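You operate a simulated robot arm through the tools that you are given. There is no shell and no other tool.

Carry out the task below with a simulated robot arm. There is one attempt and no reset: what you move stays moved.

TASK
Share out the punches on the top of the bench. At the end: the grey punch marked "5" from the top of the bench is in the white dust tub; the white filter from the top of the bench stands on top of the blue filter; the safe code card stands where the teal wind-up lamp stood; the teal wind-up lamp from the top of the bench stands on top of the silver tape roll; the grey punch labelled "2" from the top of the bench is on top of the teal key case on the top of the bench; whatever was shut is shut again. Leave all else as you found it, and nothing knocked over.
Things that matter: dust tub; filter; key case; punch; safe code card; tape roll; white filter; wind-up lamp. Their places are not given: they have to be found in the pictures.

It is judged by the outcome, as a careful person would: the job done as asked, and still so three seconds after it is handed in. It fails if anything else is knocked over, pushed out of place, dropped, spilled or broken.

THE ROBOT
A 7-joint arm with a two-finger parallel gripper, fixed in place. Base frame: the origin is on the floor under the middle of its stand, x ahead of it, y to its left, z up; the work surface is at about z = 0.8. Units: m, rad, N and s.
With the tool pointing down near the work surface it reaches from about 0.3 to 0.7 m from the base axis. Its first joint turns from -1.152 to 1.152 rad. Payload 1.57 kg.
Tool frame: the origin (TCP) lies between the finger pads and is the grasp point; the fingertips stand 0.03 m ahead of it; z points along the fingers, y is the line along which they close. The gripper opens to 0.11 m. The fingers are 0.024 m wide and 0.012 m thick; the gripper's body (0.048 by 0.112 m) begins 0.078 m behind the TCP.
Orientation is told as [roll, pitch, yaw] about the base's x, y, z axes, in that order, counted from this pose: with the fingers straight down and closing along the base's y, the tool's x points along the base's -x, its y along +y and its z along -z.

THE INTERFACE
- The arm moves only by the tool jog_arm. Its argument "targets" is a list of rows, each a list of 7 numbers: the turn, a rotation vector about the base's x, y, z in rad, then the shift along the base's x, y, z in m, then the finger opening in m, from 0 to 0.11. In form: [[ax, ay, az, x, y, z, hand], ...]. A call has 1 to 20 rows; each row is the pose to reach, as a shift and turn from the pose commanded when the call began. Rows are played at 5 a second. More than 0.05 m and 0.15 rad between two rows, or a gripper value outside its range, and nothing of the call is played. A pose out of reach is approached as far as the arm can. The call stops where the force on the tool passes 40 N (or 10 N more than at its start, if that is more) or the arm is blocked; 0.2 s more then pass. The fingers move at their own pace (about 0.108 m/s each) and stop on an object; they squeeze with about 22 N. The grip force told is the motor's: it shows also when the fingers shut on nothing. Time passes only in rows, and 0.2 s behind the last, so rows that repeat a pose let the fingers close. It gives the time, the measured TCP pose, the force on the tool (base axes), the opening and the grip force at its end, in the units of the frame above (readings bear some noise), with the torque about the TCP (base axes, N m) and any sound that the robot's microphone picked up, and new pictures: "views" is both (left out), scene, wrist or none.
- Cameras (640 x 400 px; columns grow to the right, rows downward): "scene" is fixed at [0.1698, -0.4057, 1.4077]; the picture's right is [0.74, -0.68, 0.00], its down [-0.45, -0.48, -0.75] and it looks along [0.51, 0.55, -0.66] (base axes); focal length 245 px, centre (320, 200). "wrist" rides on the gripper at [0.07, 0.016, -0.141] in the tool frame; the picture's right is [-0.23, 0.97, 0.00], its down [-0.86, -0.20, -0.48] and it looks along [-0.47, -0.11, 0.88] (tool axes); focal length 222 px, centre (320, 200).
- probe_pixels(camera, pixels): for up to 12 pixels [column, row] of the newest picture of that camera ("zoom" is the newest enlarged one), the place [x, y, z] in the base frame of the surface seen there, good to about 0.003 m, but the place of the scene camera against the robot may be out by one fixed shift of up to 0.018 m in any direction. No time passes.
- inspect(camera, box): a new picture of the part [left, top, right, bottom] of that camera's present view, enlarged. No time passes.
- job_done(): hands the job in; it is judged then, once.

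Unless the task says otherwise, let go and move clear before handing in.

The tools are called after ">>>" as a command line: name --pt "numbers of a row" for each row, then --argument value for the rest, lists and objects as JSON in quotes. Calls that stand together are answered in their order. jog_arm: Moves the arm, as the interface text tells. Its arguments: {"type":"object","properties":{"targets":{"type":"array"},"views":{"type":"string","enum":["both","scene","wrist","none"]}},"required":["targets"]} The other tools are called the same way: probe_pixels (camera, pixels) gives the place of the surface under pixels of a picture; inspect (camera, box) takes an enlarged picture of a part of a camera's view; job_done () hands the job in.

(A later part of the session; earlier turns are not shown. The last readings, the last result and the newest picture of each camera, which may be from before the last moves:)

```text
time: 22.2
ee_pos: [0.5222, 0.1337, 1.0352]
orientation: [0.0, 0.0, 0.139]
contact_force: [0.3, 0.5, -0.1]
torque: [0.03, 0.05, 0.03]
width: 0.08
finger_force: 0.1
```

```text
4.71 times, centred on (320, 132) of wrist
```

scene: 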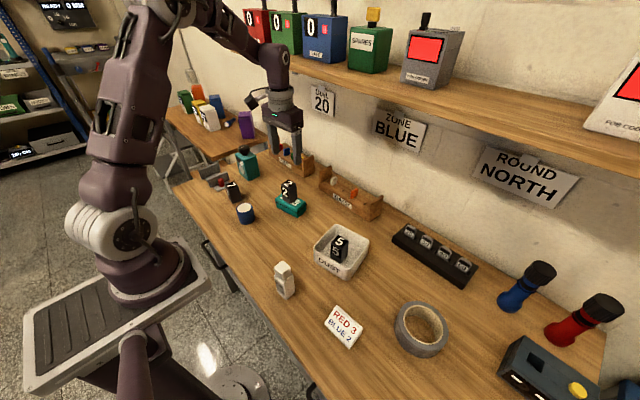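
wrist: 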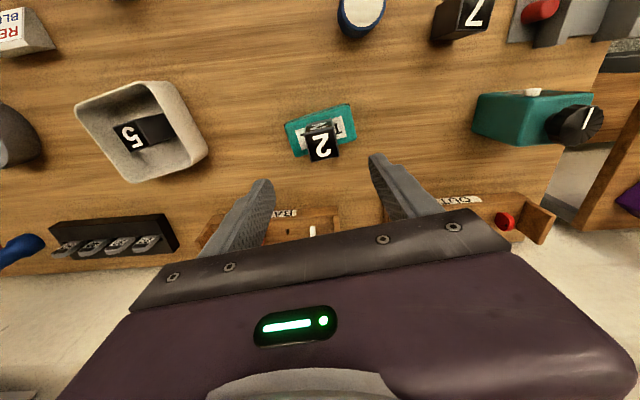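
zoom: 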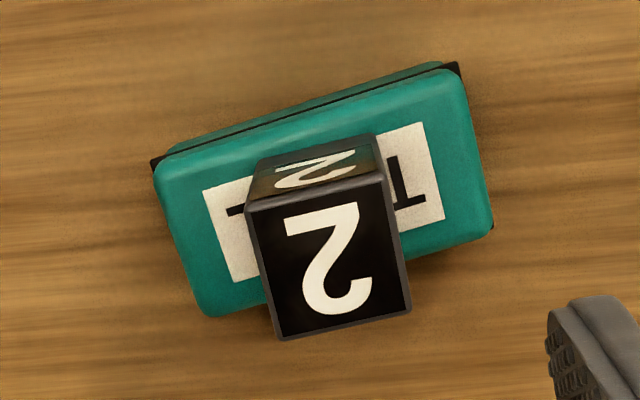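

Punch 2 stands squarely on the TEAL case. Next I'll move over the lamp near (0.51, 0.40) to measure its shape from above.

>>> jog_arm --pt "0 0 -0.02 -0.004 0.04 0.01 0.11" --pt "0 0 -0.04 -0.008 0.085 0.02 0.11" --pt "0 0 -0.06 -0.012 0.13 0.03 0.11" --pt "0 0 -0.08 -0.016 0.17 0.03 0.11" --pt "0 0 -0.11 -0.02 0.21 0.03 0.11" --pt "0 0 -0.14 -0.02 0.254 0.03 0.11" --pt "0 0 -0.14 -0.02 0.254 0.03 0.11"

```text
time: 23.8
ee_pos: [0.5003, 0.3894, 1.064]
orientation: [-0.002, 0.001, 0.001]
contact_force: [-0.7, 0.2, 0.2]
torque: [0.02, 0.05, -0.01]
width: 0.11
finger_force: 0.0
```

scene: 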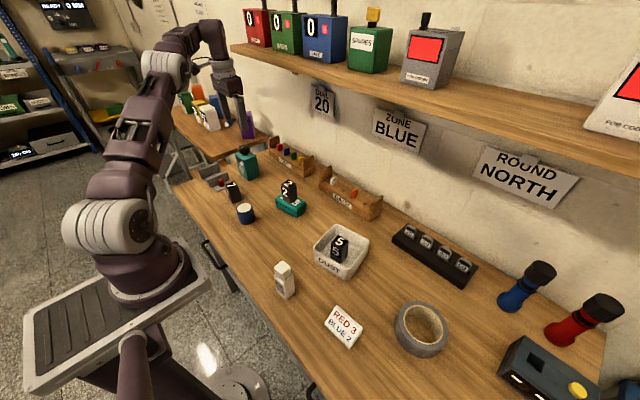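
wrist: 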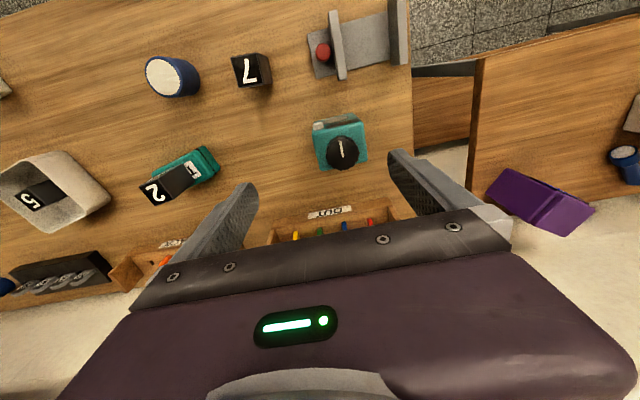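

>>> inspect --camera "wrist" --box '[300, 105, 380, 185]'

```text
5.00 times, centred on (340, 145) of wrist
```

zoom: 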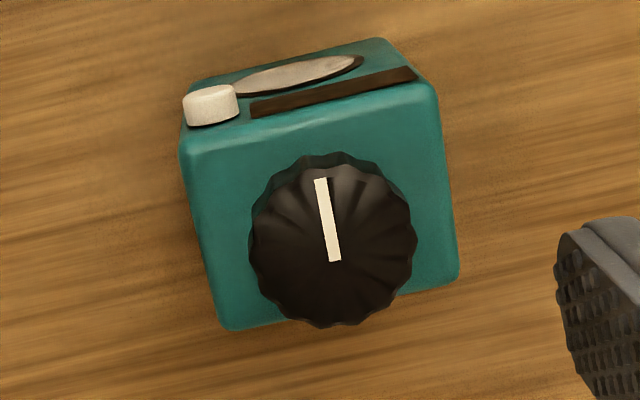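

The box top shows corners near zoom pixels (188,148), (435,95), (455,275), (228,325), with the knob near (333,240). I'll probe these for centre and angle.

>>> probe_pixels --camera "zoom" --pixels '[[192, 152], [430, 100], [452, 272], [230, 322], [310, 140], [333, 240], [205, 100], [300, 75], [215, 230], [445, 190], [375, 42], [195, 85]]'

```text
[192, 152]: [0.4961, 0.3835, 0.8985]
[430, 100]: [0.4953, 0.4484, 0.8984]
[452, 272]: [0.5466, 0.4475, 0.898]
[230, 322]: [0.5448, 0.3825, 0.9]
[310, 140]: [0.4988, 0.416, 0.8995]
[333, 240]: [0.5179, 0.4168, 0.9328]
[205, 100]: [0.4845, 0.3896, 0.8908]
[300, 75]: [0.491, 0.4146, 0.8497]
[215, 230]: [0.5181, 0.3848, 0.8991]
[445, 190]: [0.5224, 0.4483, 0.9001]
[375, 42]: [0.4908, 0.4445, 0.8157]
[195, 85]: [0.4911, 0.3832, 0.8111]
```

The lamp box is about 70×56 mm, centred at (0.520, 0.4155), with yaw about 0, top at 0.899 and knob top at 0.933. Before lifting it I'll measure the blue filter, white filter, tape and card, starting by hovering over the blue filter.

>>> jog_arm --pt "0 0 0 -0.02 -0.033 -0.005 0.11" --pt "0 0 0 -0.04 -0.066 -0.01 0.11" --pt "0 0 0 -0.06 -0.099 -0.015 0.11" --pt "0 0 0 -0.08 -0.13 -0.02 0.11" --pt "0 0 0 -0.1 -0.165 -0.027 0.11" --pt "0 0 0 -0.125 -0.195 -0.034 0.11" --pt "0 0 0 -0.125 -0.195 -0.034 0.11" --views "wrist"

```text
time: 25.4
ee_pos: [0.376, 0.1955, 1.0317]
orientation: [0.001, 0.0, 0.0]
contact_force: [-0.2, 0.2, 0.1]
torque: [0.02, -0.01, -0.02]
width: 0.1101
finger_force: 0.0
```

wrist: 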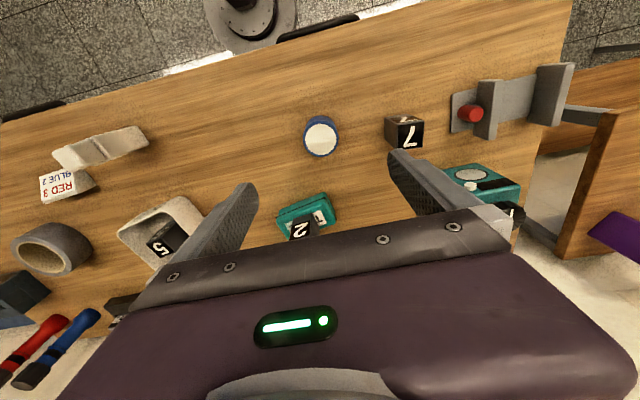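

>>> inspect --camera "wrist" --box '[290, 105, 350, 165]'

```text
6.67 times, centred on (320, 135) of wrist
```

zoom: 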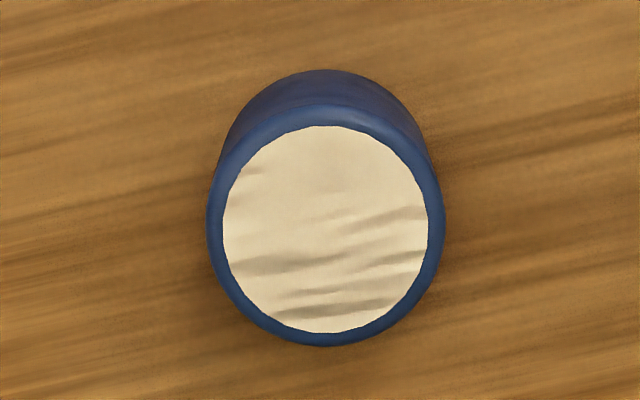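

The blue filter's top disc spans zoom x 207–445, y 105–345. I'll probe its rim and centre to confirm it is flat and find its centre.

>>> probe_pixels --camera "zoom" --pixels '[[325, 230], [215, 225], [438, 225], [325, 112], [325, 338], [260, 200], [390, 200], [325, 150], [325, 310], [250, 145], [400, 145], [260, 310]]'

>>> inspect --camera "wrist" --box '[0, 110, 220, 290]'

```text
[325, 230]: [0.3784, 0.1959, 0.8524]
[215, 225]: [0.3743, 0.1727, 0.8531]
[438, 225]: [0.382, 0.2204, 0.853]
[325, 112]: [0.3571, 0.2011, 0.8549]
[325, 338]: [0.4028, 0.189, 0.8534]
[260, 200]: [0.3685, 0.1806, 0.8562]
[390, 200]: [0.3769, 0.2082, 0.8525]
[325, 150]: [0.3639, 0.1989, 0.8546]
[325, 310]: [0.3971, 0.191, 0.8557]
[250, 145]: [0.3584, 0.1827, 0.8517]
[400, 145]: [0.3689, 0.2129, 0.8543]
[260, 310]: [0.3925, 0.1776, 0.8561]
```

```text
2.22 times, centred on (110, 200) of wrist
```

zoom: 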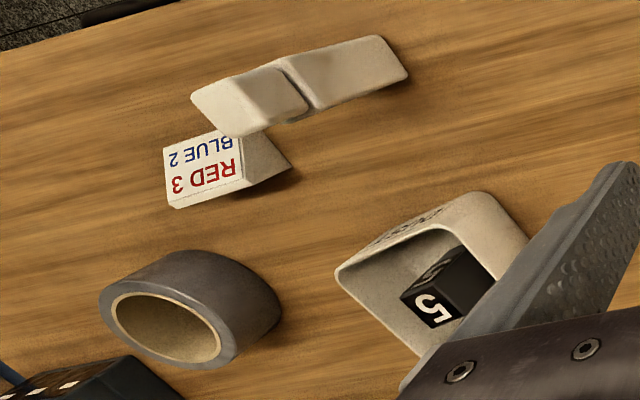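

The blue filter top is flat at z≈0.853, 49 mm across, centred at (0.379, 0.1955). Now I'll move over the white filter.

>>> jog_arm --pt "0 0 0 -0.007 -0.043 0.003 0.11" --pt "0 0 0 -0.014 -0.086 0.006 0.11" --pt "0 0 0 -0.021 -0.129 0.01 0.11" --pt "0 0 0 -0.028 -0.172 0.015 0.11" --pt "0 0 0 -0.035 -0.215 0.02 0.11" --pt "0 0 0 -0.042 -0.258 0.02 0.11" --pt "0 0 0 -0.048 -0.3 0.02 0.11" --pt "0 0 0 -0.048 -0.3 0.02 0.11"

```text
time: 27.2
ee_pos: [0.327, -0.1033, 1.0511]
orientation: [-0.001, 0.0, 0.0]
contact_force: [0.5, -0.7, -0.6]
torque: [0.02, 0.03, 0.03]
width: 0.1102
finger_force: 0.1
```

scene: 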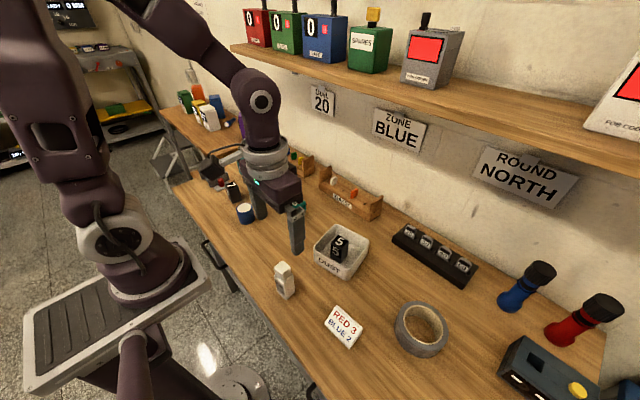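
wrist: 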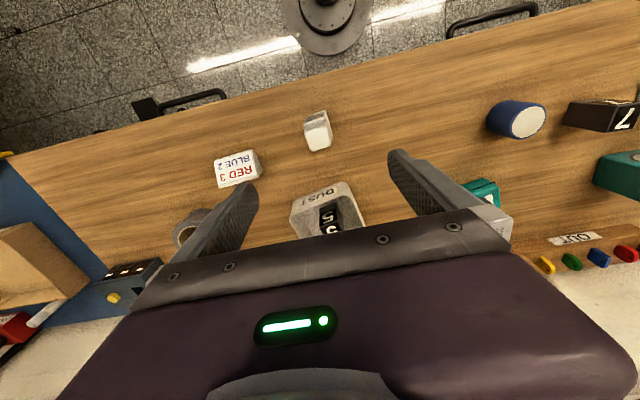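

>>> inspect --camera "wrist" --box '[290, 100, 350, 160]'

>>> probe_pixels --camera "wrist" --pixels '[[317, 135], [310, 122], [325, 118]]'

```text
6.67 times, centred on (320, 130) of wrist
```

zoom: 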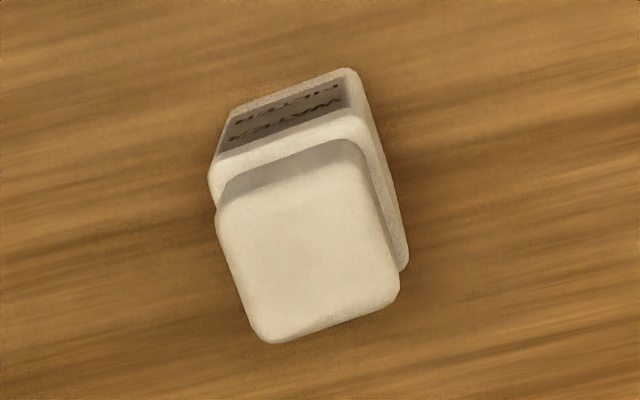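

```text
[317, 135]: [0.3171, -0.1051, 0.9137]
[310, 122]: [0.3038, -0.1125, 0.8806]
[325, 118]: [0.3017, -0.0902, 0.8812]
```

The cap top shows corners near (225,215), (355,172), (392,288), (268,335), with the body shoulder above it at (215,160)–(358,120). I'll probe both.

>>> probe_pixels --camera "zoom" --pixels '[[228, 218], [355, 178], [390, 285], [270, 332], [310, 255], [217, 168], [353, 122], [290, 142], [403, 262], [238, 110], [348, 75], [375, 160]]'

```text
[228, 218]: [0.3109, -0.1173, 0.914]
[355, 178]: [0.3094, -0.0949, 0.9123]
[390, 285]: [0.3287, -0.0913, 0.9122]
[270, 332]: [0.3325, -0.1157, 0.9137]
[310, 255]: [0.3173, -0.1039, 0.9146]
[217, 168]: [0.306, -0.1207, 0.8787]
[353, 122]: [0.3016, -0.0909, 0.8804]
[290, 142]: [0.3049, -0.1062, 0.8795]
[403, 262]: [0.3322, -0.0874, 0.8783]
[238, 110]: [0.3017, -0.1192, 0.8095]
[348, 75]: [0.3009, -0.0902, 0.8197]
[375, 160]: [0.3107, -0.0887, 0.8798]
```

The white filter is centred at about (0.320, −0.105), body ~35 mm square to z 0.88, cap top 0.913, yaw ≈ +0.12. I'll descend and straddle its body with the fingers.

>>> jog_arm --pt "0 0 0.06 -0.0035 0 -0.04 0.08" --pt "0 0 0.12 -0.007 0 -0.08 0.08" --pt "0 0 0.12 -0.007 0 -0.12 0.08" --pt "0 0 0.12 -0.007 0 -0.16 0.08" --pt "0 0 0.12 -0.007 0 -0.2 0.08" --pt "0 0 0.12 -0.007 0 -0.2 0.08"

```text
time: 28.6
ee_pos: [0.3192, -0.1028, 0.8503]
orientation: [0.0, 0.001, 0.121]
contact_force: [-0.1, 0.7, -1.1]
torque: [-0.01, -0.01, 0.03]
width: 0.0802
finger_force: 0.0
```

scene: 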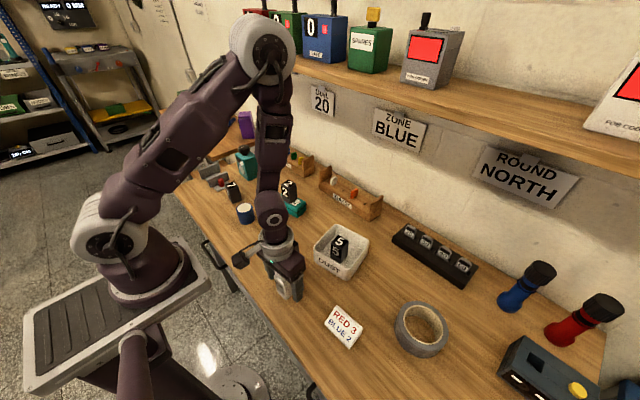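
wrist: 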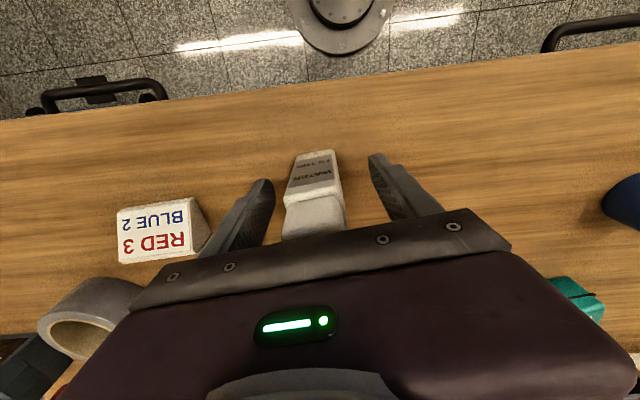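

The bottle is centred between the fingers at (315,190). I'll close on its body and lift.

>>> jog_arm --pt "0 0 0 0 0 0 0.05" --pt "0 0 0 0 0 0 0.02" --pt "0 0 0 0 0 0 0.02" --pt "0 0 0 0 0 0 0.02" --pt "0 0 0 0 0 0.02 0.02" --pt "0 0 0 0 0 0.06 0.02" --pt "0 0 0 0 0 0.1 0.02" --pt "0 0 0 0 0 0.12 0.02" --pt "0 0 0 0 0 0.12 0.02"

```text
time: 30.6
ee_pos: [0.3201, -0.1028, 0.9714]
orientation: [0.0, 0.002, 0.119]
contact_force: [0.5, -0.1, -0.5]
torque: [-0.01, 0.01, -0.03]
width: 0.0347
finger_force: 22.4
```

scene: 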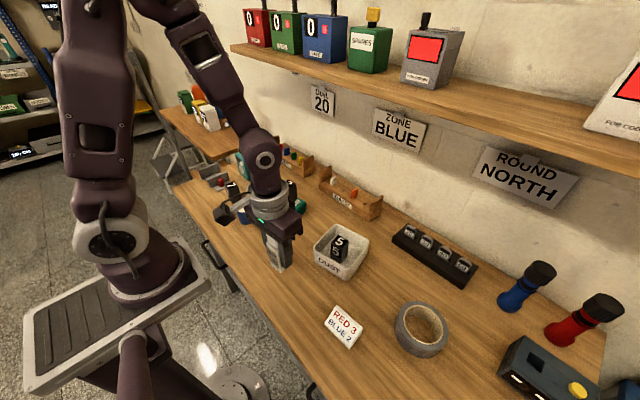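
wrist: 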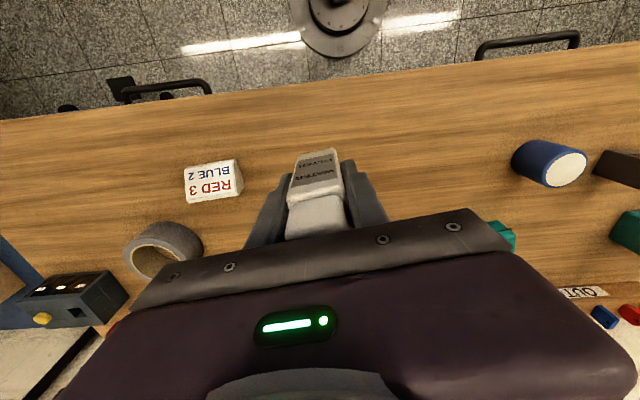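

The white filter is held firmly and lifted. I'll carry it over the blue filter at (0.379, 0.1955).

>>> jog_arm --pt "0 0 0 0.008 0.043 0 0.02" --pt "0 0 0 0.017 0.086 0 0.02" --pt "0 0 0 0.025 0.129 0 0.02" --pt "0 0 0 0.034 0.172 0 0.02" --pt "0 0 0 0.042 0.215 0 0.02" --pt "0 0 0 0.051 0.258 0 0.02" --pt "0 0 0 0.0588 0.3002 0 0.02" --pt "0 0 0 0.0588 0.3002 0 0.02" --pt "0 0 0 0.0588 0.3002 -0.03 0.02" --pt "0 0 0 0.0588 0.3002 -0.05 0.02" --pt "0 0 0 0.0588 0.3002 -0.05 0.02"

```text
time: 33.0
ee_pos: [0.3812, 0.1943, 0.9186]
orientation: [0.0, 0.0, 0.121]
contact_force: [-0.6, -0.1, 0.0]
torque: [0.02, 0.0, 0.02]
width: 0.0345
finger_force: 22.5
```

scene: 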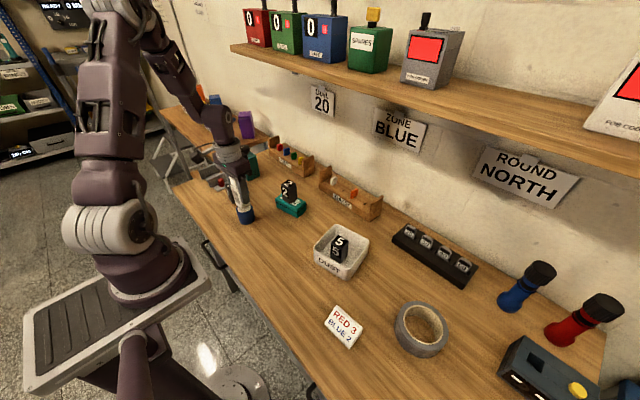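
wrist: 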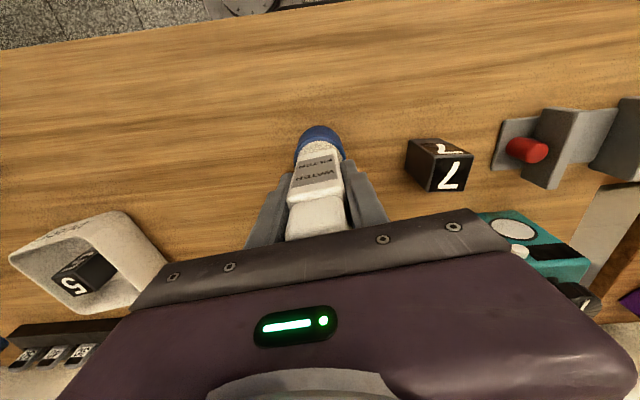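

The filter hangs ~16 mm above the blue filter. I'll zoom both views to check the alignment.

>>> inspect --camera "wrist" --box '[280, 115, 360, 195]'

>>> inspect --camera "scene" --box '[210, 165, 280, 235]'

```text
5.00 times, centred on (320, 155) of wrist
```

zoom: 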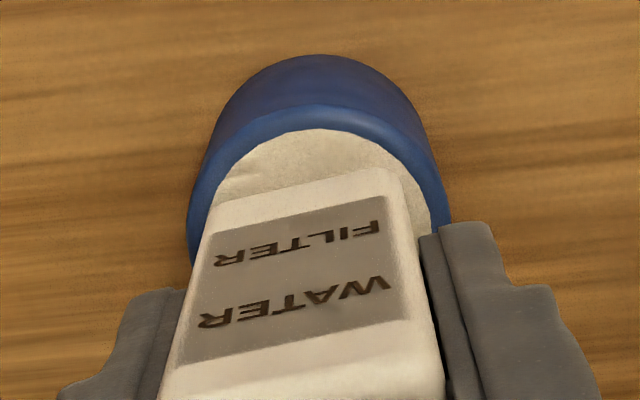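

```text
5.71 times, centred on (245, 200) of scene
```

zoom: 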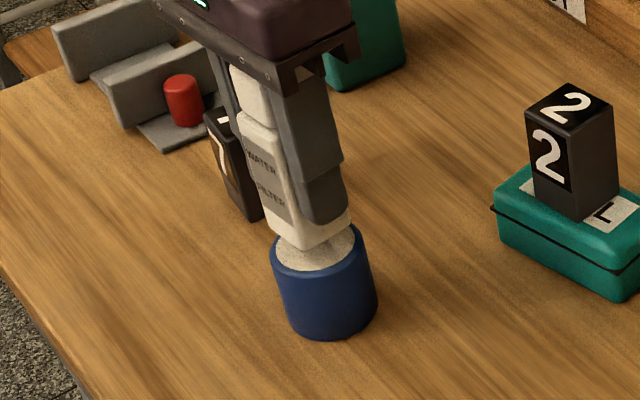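

Alignment looks centred. I'll lower it to just above contact, then feel for it.

>>> jog_arm --pt "0 0 0 0 0 -0.007 0.02" --pt "0 0 0 0 0 -0.013 0.02" --pt "0 0 0 0 0 -0.0145 0.02" --pt "0 0 0 0 0 -0.0145 0.02" --views "none"

```text
time: 34.0
ee_pos: [0.379, 0.1953, 0.9055]
orientation: [0.001, -0.001, 0.121]
contact_force: [0.6, -0.2, -1.8]
torque: [-0.05, -0.03, 0.0]
width: 0.0346
finger_force: 22.0
```

>>> jog_arm --pt "0 0 0 0 0 -0.001 0.02" --pt "0 0 0 0 0 -0.0015 0.02" --pt "0 0 0 0 0 -0.0015 0.02" --views "none"

```text
time: 34.8
ee_pos: [0.3798, 0.1964, 0.9059]
orientation: [0.0, 0.0, 0.121]
contact_force: [-0.7, -2.7, 17.6]
torque: [-0.17, 0.03, -0.04]
width: 0.0346
finger_force: 22.0
```

Contact at 17.6 N. I'll ease up, open slowly, and rise.

>>> jog_arm --pt "0 0 0 0 0 0.001 0.02" --pt "0 0 0 0 0 0.001 0.045" --pt "0 0 0 0 0 0.001 0.06" --pt "0 0 0 0 0 0.001 0.06" --pt "0 0 0 0 0 0.03 0.06" --pt "0 0 0 0 0 0.07 0.06" --pt "0 0 0 0 0 0.11 0.08" --pt "0 0 0 0 0 0.14 0.08" --pt "0 0 0 0 0 0.14 0.08"

```text
time: 36.8
ee_pos: [0.3778, 0.1953, 1.0465]
orientation: [0.0, 0.001, 0.12]
contact_force: [0.6, -0.3, -0.1]
torque: [-0.04, -0.01, -0.01]
width: 0.08
finger_force: 0.1
```

scene: 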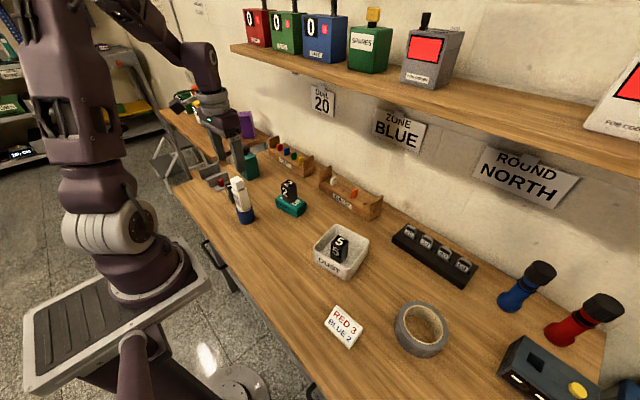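
wrist: 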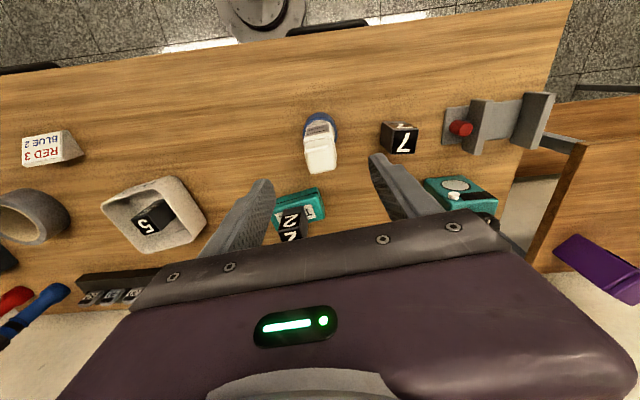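

The white filter now stands on the blue one. I'll move over the tape roll at about (0.47, −0.38) to measure it.

>>> inspect --camera "scene" --box '[210, 165, 280, 235]'

>>> jog_arm --pt "0 0 -0.01 0.007 -0.045 0.005 0.08" --pt "0 0 -0.02 0.014 -0.09 0.005 0.08" --pt "0 0 -0.03 0.021 -0.135 0.005 0.08" --pt "0 0 -0.04 0.028 -0.18 0.005 0.08" --pt "0 0 -0.05 0.035 -0.225 0.005 0.08" --pt "0 0 -0.06 0.042 -0.27 0.005 0.08" --pt "0 0 -0.07 0.049 -0.315 0.005 0.08" --pt "0 0 -0.08 0.056 -0.36 0.005 0.08" --pt "0 0 -0.09 0.063 -0.405 0.005 0.08" --pt "0 0 -0.1 0.07 -0.45 0.005 0.08" --pt "0 0 -0.11 0.077 -0.495 0.005 0.08" --pt "0 0 -0.12 0.084 -0.54 0.005 0.08" --pt "0 0 -0.12 0.09 -0.575 0.005 0.08" --pt "0 0 -0.12 0.09 -0.575 0.005 0.08"

```text
5.71 times, centred on (245, 200) of scene
```

zoom: 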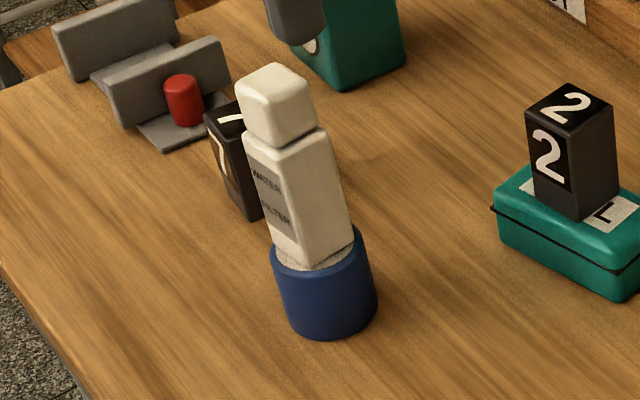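

```text
time: 39.8
ee_pos: [0.4692, -0.3805, 1.0499]
orientation: [-0.001, -0.001, -0.001]
contact_force: [-0.8, 0.2, 0.5]
torque: [0.01, 0.01, 0.04]
width: 0.0801
finger_force: 0.1
```

scene: 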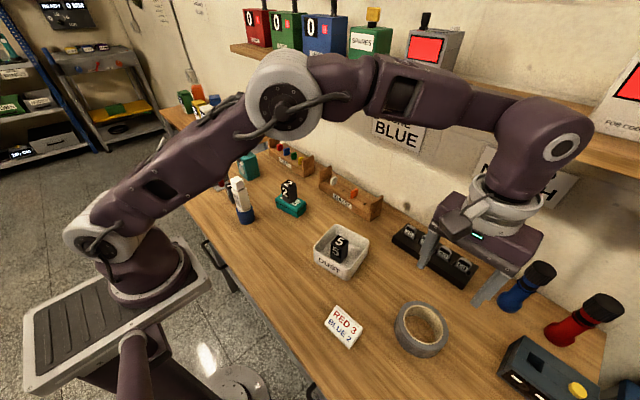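
wrist: 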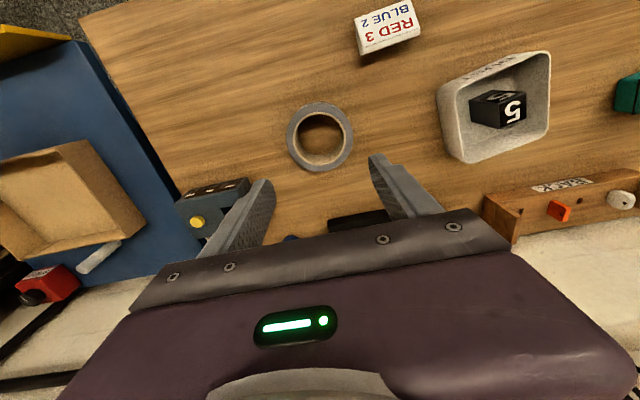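

The filter stack stands well (its apparent lean matches punch 7's perspective). The tape roll is at (320,137) in the wrist view; I'll zoom and probe it.

>>> inspect --camera "wrist" --box '[275, 90, 365, 180]'

```text
4.44 times, centred on (320, 135) of wrist
```

zoom: 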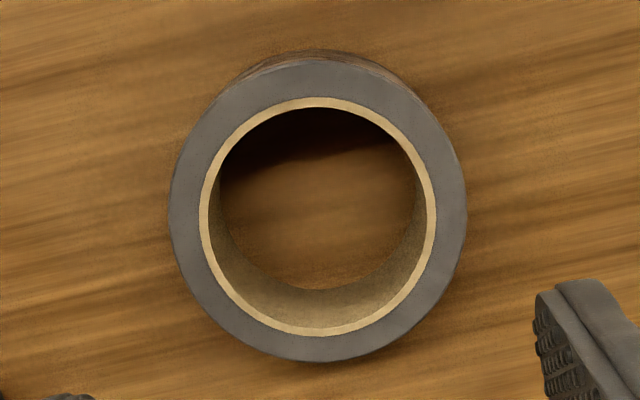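

>>> probe_pixels --camera "zoom" --pixels '[[175, 210], [460, 210], [318, 66], [318, 355], [205, 215], [433, 215], [318, 102], [318, 330], [185, 180], [448, 240], [250, 100], [400, 320]]'

>>> inspect --camera "wrist" --box '[340, 0, 440, 70]'

```text
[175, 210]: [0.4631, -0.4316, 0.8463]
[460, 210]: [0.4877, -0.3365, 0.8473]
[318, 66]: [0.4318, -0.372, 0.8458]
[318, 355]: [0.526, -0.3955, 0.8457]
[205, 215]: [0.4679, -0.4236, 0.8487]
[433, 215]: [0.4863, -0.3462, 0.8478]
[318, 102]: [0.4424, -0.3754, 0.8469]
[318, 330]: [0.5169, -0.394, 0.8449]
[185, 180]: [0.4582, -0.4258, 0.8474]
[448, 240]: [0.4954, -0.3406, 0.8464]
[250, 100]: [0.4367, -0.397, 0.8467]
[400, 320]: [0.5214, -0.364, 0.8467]
```

```text
5.71 times, centred on (390, 35) of wrist
```

zoom: 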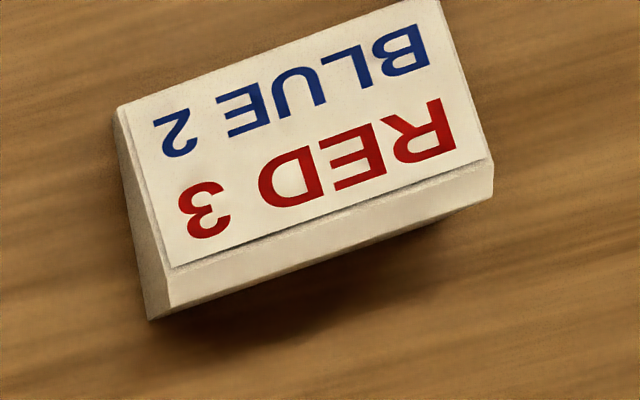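

The tape roll is centred at about (0.4775, −0.384), outer diameter 98 mm, hole ~72 mm, top z≈0.847; the lamp's 70×56 mm base will bridge it on its corners if well centred. I'll return to the lamp to pick it up.

>>> jog_arm --pt "0 0 0 0.003 0.045 0.002 0.1" --pt "0 0 0 0.006 0.09 0.004 0.1" --pt "0 0 0 0.009 0.135 0.006 0.1" --pt "0 0 0 0.012 0.18 0.008 0.1" --pt "0 0 0 0.015 0.225 0.01 0.1" --pt "0 0 0 0.018 0.27 0.01 0.1" --pt "0 0 0 0.021 0.315 0.01 0.1" --pt "0 0 0 0.024 0.36 0.01 0.1" --pt "0 0 0 0.027 0.405 0.01 0.1" --pt "0 0 0 0.03 0.45 0.01 0.1" --pt "0 0 0 0.033 0.495 0.01 0.1" --pt "0 0 0 0.036 0.54 0.01 0.1" --pt "0 0 0 0.039 0.585 0.01 0.1" --pt "0 0 0 0.042 0.63 0.01 0.1" --pt "0 0 0 0.045 0.675 0.01 0.1" --pt "0 0 0 0.048 0.72 0.01 0.1" --pt "0 0 0 0.051 0.765 0.01 0.11" --pt "0 0 0 0.051 0.795 0.01 0.11" --pt "0 0 0 0.051 0.795 0.01 0.11"

```text
time: 43.8
ee_pos: [0.5075, 0.3966, 1.0602]
orientation: [0.001, -0.001, -0.001]
contact_force: [-0.4, -0.6, 0.1]
torque: [-0.01, -0.02, 0.0]
width: 0.11
finger_force: 0.1
out of reach, approached as far as the arm can: row 18, 19
```

scene: 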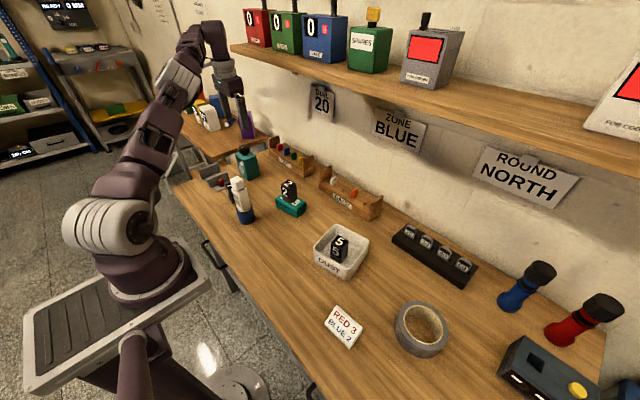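
wrist: 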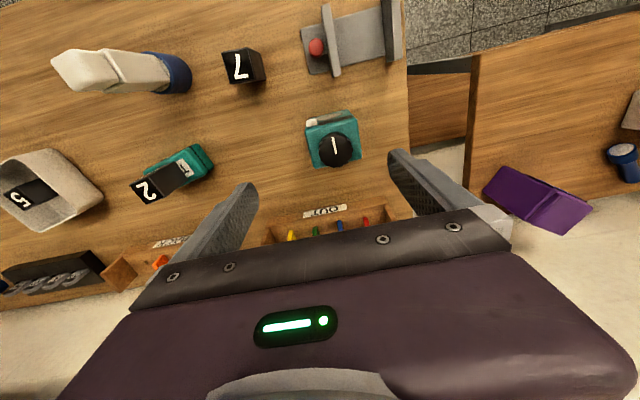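

The last rows were slightly out of reach at this height (measured (0.5075, 0.3966)). Reach is better lower down, so I'll drop 40 mm (fingertips still above the knob) and see where it settles.

>>> jog_arm --pt "0 0 0 0 0 -0.02 0.11" --pt "0 0 0 0 0 -0.04 0.11" --pt "0 0 0 0 0 -0.04 0.11" --views "wrist"

```text
time: 44.6
ee_pos: [0.5077, 0.399, 1.0212]
orientation: [-0.001, -0.001, -0.001]
contact_force: [0.6, -0.6, 0.8]
torque: [-0.02, -0.01, 0.01]
width: 0.1101
finger_force: 0.0
```

wrist: 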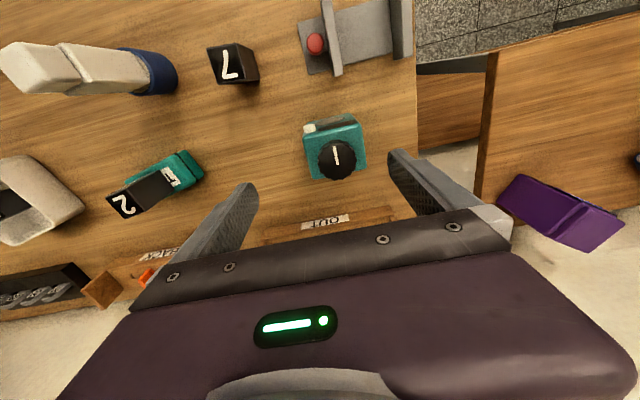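

The commanded pose was clipped to about (0.508, 0.398). I'll shift to (0.520, 0.4155) while going down to z≈0.975, still above the knob, and verify.

>>> jog_arm --pt "0 0 0 0 0 -0.02 0.11" --pt "0 0 0 0.006 0.009 -0.035 0.11" --pt "0 0 0 0.0124 0.0175 -0.045 0.11" --pt "0 0 0 0.0124 0.0175 -0.045 0.11"

```text
time: 45.6
ee_pos: [0.5136, 0.4132, 0.9757]
orientation: [-0.011, 0.007, 0.013]
contact_force: [-0.4, 0.2, -0.2]
torque: [-0.01, 0.01, -0.03]
width: 0.1099
finger_force: 0.1
out of reach, approached as far as the arm can: row 3
```

scene: 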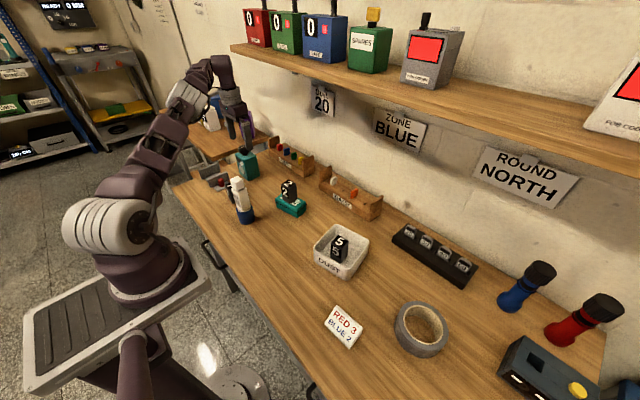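
wrist: 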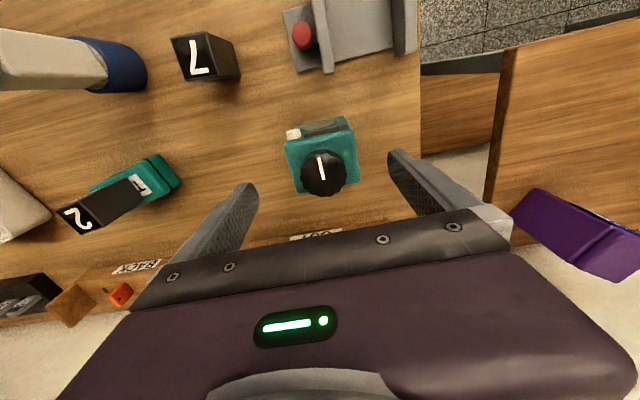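

It is near its reach limit here at (0.514, 0.413) with tiny tilt; lower down the reach grows. I'll go down 50 mm with the fingers straddling the box (20 mm clearance each side), correcting the small tilt, and check.

>>> jog_arm --pt "0.011 -0.007 -0.013 0 0.001 -0.025 0.11" --pt "0.011 -0.007 -0.013 0 0.001 -0.05 0.11" --pt "0.011 -0.007 -0.013 0 0.001 -0.05 0.11"

```text
time: 46.4
ee_pos: [0.52, 0.4177, 0.9244]
orientation: [0.01, -0.007, -0.014]
contact_force: [-0.3, -0.6, -0.7]
torque: [0.01, 0.04, -0.01]
width: 0.1098
finger_force: 0.1
```

scene: 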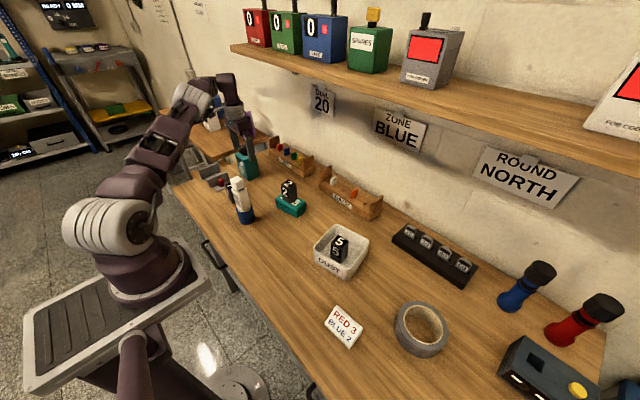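
wrist: 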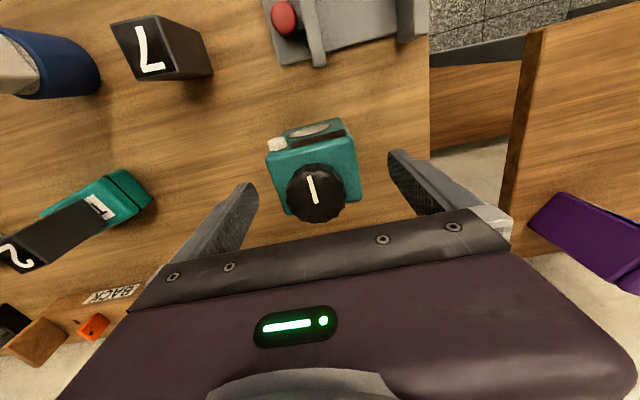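

The arm now reaches (0.520, 0.418, 0.924); the tilt I "corrected" was only transient, so I'll undo it. I'll descend to z≈0.873, keeping the gripper body above the knob.

>>> jog_arm --pt "-0.011 0.007 0.013 0 -0.001 -0.015 0.11" --pt "-0.011 0.007 0.013 0 -0.001 -0.035 0.11" --pt "-0.011 0.007 0.013 0 -0.001 -0.052 0.11" --pt "-0.011 0.007 0.013 0 -0.001 -0.052 0.11"

```text
time: 47.4
ee_pos: [0.5195, 0.416, 0.8736]
orientation: [0.0, -0.001, -0.001]
contact_force: [-0.4, -1.2, 0.1]
torque: [0.02, 0.0, 0.0]
width: 0.1101
finger_force: 0.1
```

scene: 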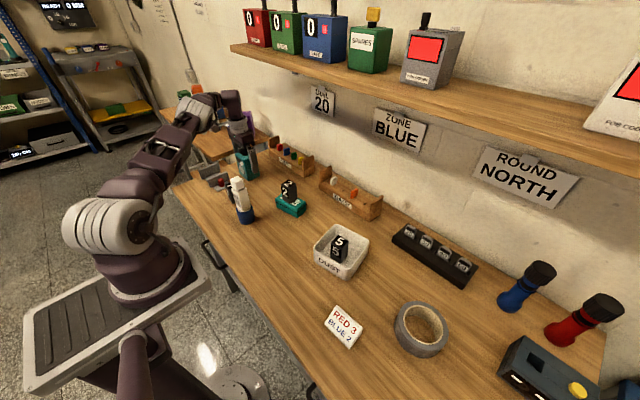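
wrist: 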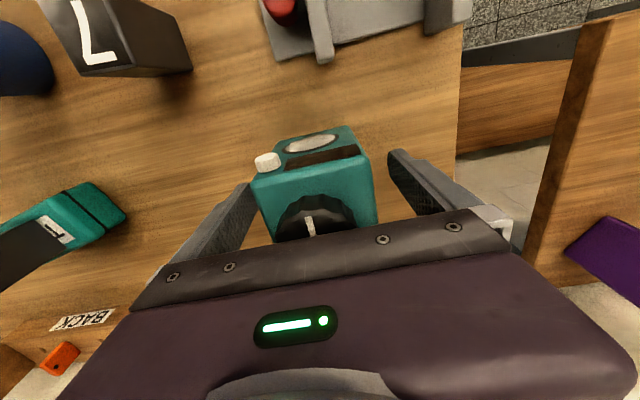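

The lamp box sits between the fingers at (315,185), the knob just below the gripper body. I'll close on the box sides.

>>> jog_arm --pt "0 0 0 0 0 0 0.09" --pt "0 0 0 0 0 0 0.08" --pt "0 0 0 0 0 0 0.07" --pt "0 0 0 0 0 0 0.06" --pt "0 0 0 0 0 0 0.05" --pt "0 0 0 0 0 0 0.05"

```text
time: 48.8
ee_pos: [0.5195, 0.4164, 0.8751]
orientation: [0.0, -0.001, 0.0]
contact_force: [0.4, -0.5, 0.7]
torque: [-0.1, -0.01, 0.01]
width: 0.0714
finger_force: 22.4
```

scene: 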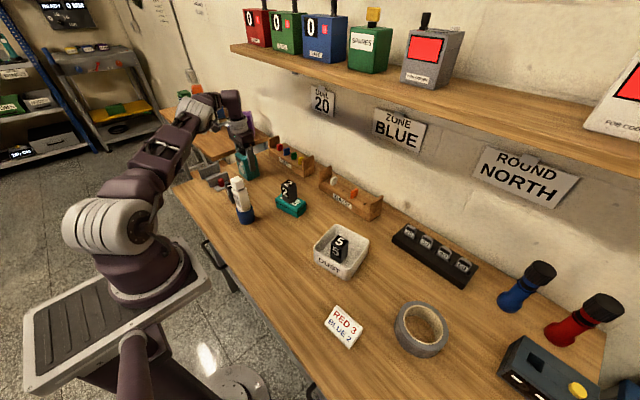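
wrist: 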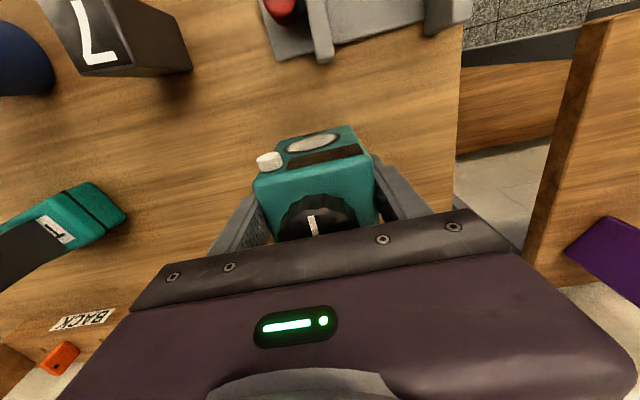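

Gripped at 71.4 mm. I'll lift straight up first, then rise while drawing inward to stay in reach.

>>> jog_arm --pt "0 0 0 0 0 0.01 0.05" --pt "0 0 0 0 0 0.025 0.05" --pt "0 0 0 0 0 0.05 0.05" --pt "0 0 0 -0.012 -0.02 0.085 0.05" --pt "0 0 0 -0.025 -0.04 0.12 0.05" --pt "0 0 0 -0.04 -0.055 0.155 0.05" --pt "0 0 0 -0.05 -0.08 0.18 0.05" --pt "0 0 0 -0.05 -0.08 0.18 0.05"

```text
time: 50.6
ee_pos: [0.4693, 0.3367, 1.055]
orientation: [-0.001, 0.0, 0.0]
contact_force: [0.3, -0.3, -0.8]
torque: [0.0, 0.0, 0.02]
width: 0.0719
finger_force: 22.5
```

scene: 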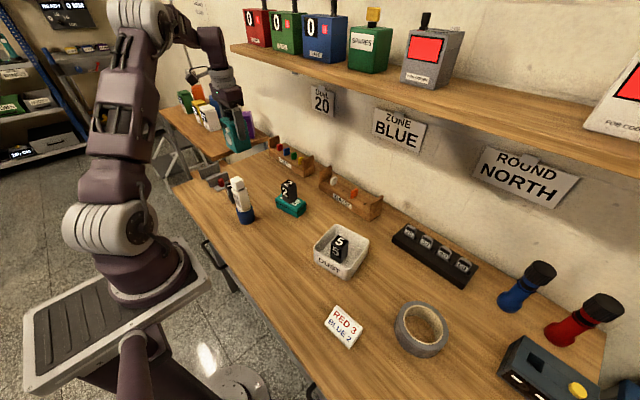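
wrist: 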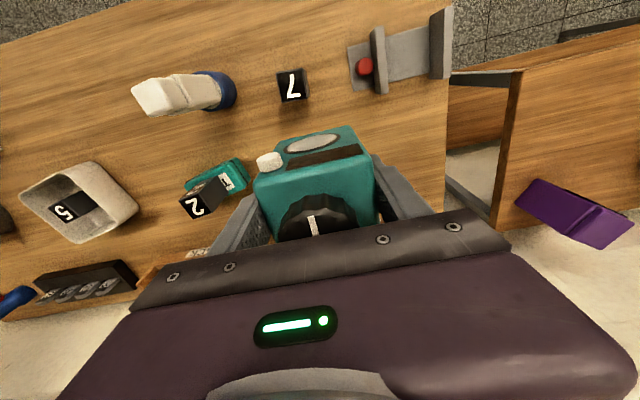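

The lamp is lifted, level, with bottom near z 0.98. I'll carry it across at this height to above the tape roll.

>>> jog_arm --pt "0 0 0 0 -0.043 0.003 0.05" --pt "0 0 0 0 -0.086 0.005 0.05" --pt "0 0 0 0 -0.129 0.005 0.05" --pt "0 0 0 0 -0.172 0.005 0.05" --pt "0 0 0 0 -0.215 0.005 0.05" --pt "0 0 0 0 -0.258 0.005 0.05" --pt "0 0 0 0 -0.301 0.005 0.05" --pt "0 0 0 0 -0.344 0.005 0.05" --pt "0 0 0 0.001 -0.387 0.005 0.05" --pt "0 0 0 0.002 -0.43 0.003 0.05" --pt "0 0 0 0.003 -0.473 0.0 0.05" --pt "0 0 0 0.004 -0.516 -0.003 0.05" --pt "0 0 0 0.005 -0.559 -0.006 0.05" --pt "0 0 0 0.006 -0.602 -0.01 0.05" --pt "0 0 0 0.007 -0.645 -0.015 0.05" --pt "0 0 0 0.0075 -0.685 -0.02 0.05" --pt "0 0 0 0.0075 -0.7195 -0.025 0.05" --pt "0 0 0 0.0075 -0.7195 -0.025 0.05"

```text
time: 54.4
ee_pos: [0.4757, -0.3838, 1.0284]
orientation: [0.001, 0.002, 0.0]
contact_force: [-0.2, 0.0, -2.5]
torque: [0.03, 0.02, -0.02]
width: 0.0714
finger_force: 21.9
```

scene: 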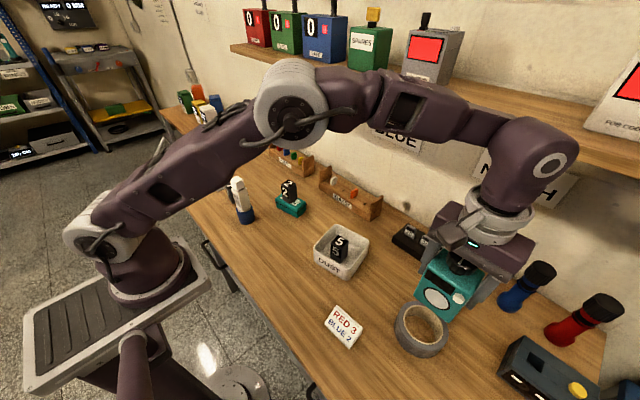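
wrist: 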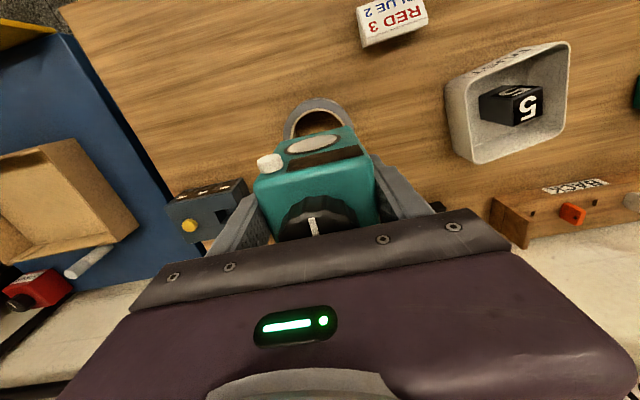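

The lamp is above the tape roll. I'll lower it to about 12 mm above the tape and check centring.

>>> jog_arm --pt "0 0 0 0 0 -0.03 0.05" --pt "0 0 0 0 0 -0.06 0.05" --pt "0 0 0 0 0 -0.085 0.05" --pt "0 0 0 0 0 -0.095 0.05" --pt "0 0 0 0 0 -0.095 0.05"

>>> inspect --camera "wrist" --box '[250, 90, 390, 190]'

>>> inspect --camera "scene" --box '[370, 230, 510, 370]'

```text
time: 55.6
ee_pos: [0.4766, -0.3811, 0.9332]
orientation: [0.0, 0.0, -0.001]
contact_force: [-0.2, 0.1, -1.1]
torque: [0.02, -0.04, 0.0]
width: 0.0719
finger_force: 22.4
```

scene: 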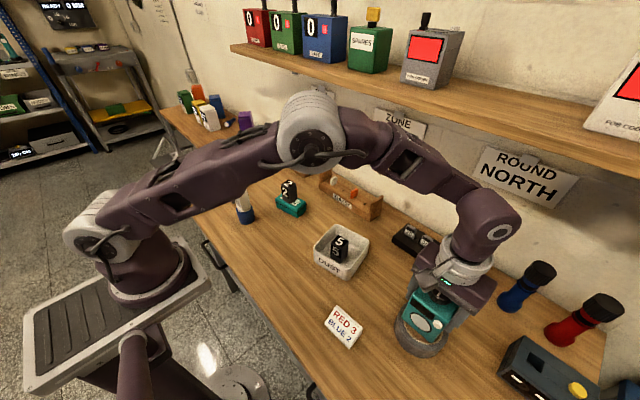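
wrist: 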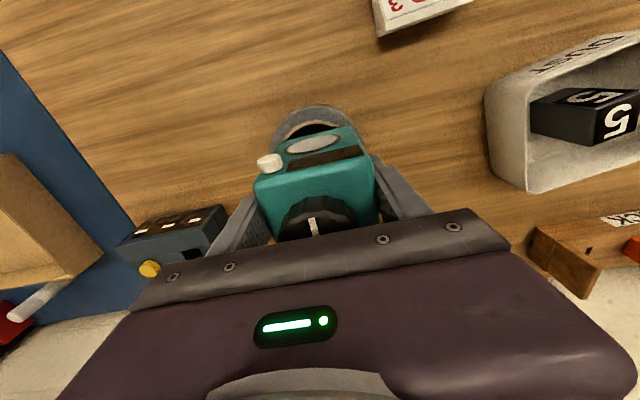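

```text
4.00 times, centred on (320, 140) of wrist
```

zoom: 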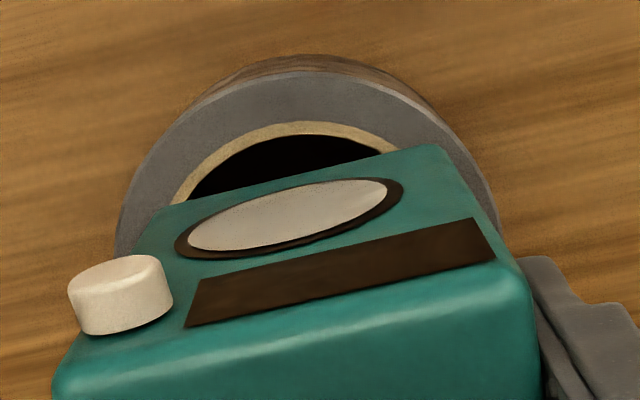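

```text
2.86 times, centred on (440, 300) of scene
```

zoom: 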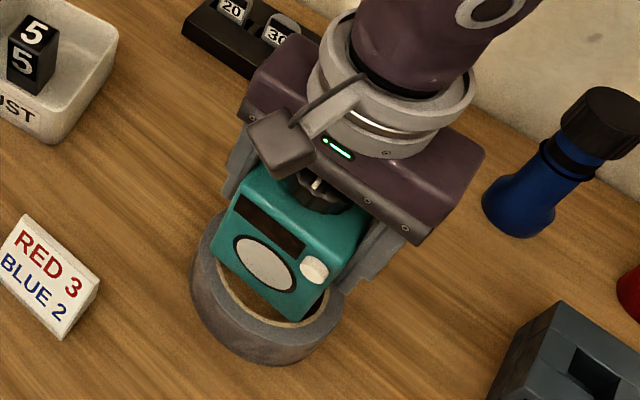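

I'll re-zoom the wrist view and probe the lamp's bottom front edge and the tape ring to check relative centring.

>>> inspect --camera "wrist" --box '[250, 90, 390, 190]'

>>> probe_pixels --camera "zoom" --pixels '[[180, 212], [428, 155], [320, 180], [300, 90], [215, 115], [400, 105], [140, 190], [470, 185], [250, 140], [340, 130], [310, 75], [485, 215]]'

```text
4.00 times, centred on (320, 140) of wrist
```

zoom: 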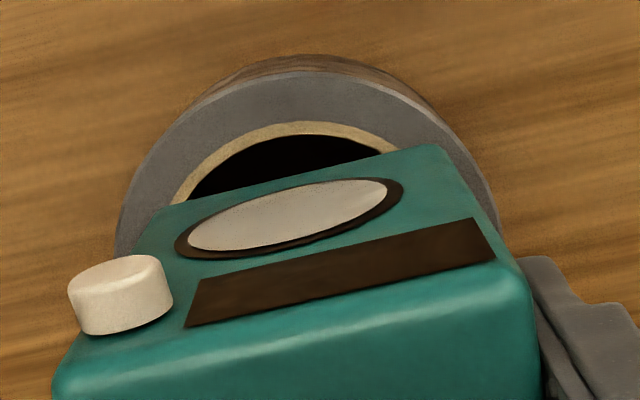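

```text
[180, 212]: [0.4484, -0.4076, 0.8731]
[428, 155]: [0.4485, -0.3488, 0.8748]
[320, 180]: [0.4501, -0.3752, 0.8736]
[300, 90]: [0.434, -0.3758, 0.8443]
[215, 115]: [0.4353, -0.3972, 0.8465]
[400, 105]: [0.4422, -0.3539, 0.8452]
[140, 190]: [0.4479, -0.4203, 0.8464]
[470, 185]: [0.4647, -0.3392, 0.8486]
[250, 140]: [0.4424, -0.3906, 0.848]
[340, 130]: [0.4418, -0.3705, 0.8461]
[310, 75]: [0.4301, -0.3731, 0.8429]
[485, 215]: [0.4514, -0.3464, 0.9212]
```

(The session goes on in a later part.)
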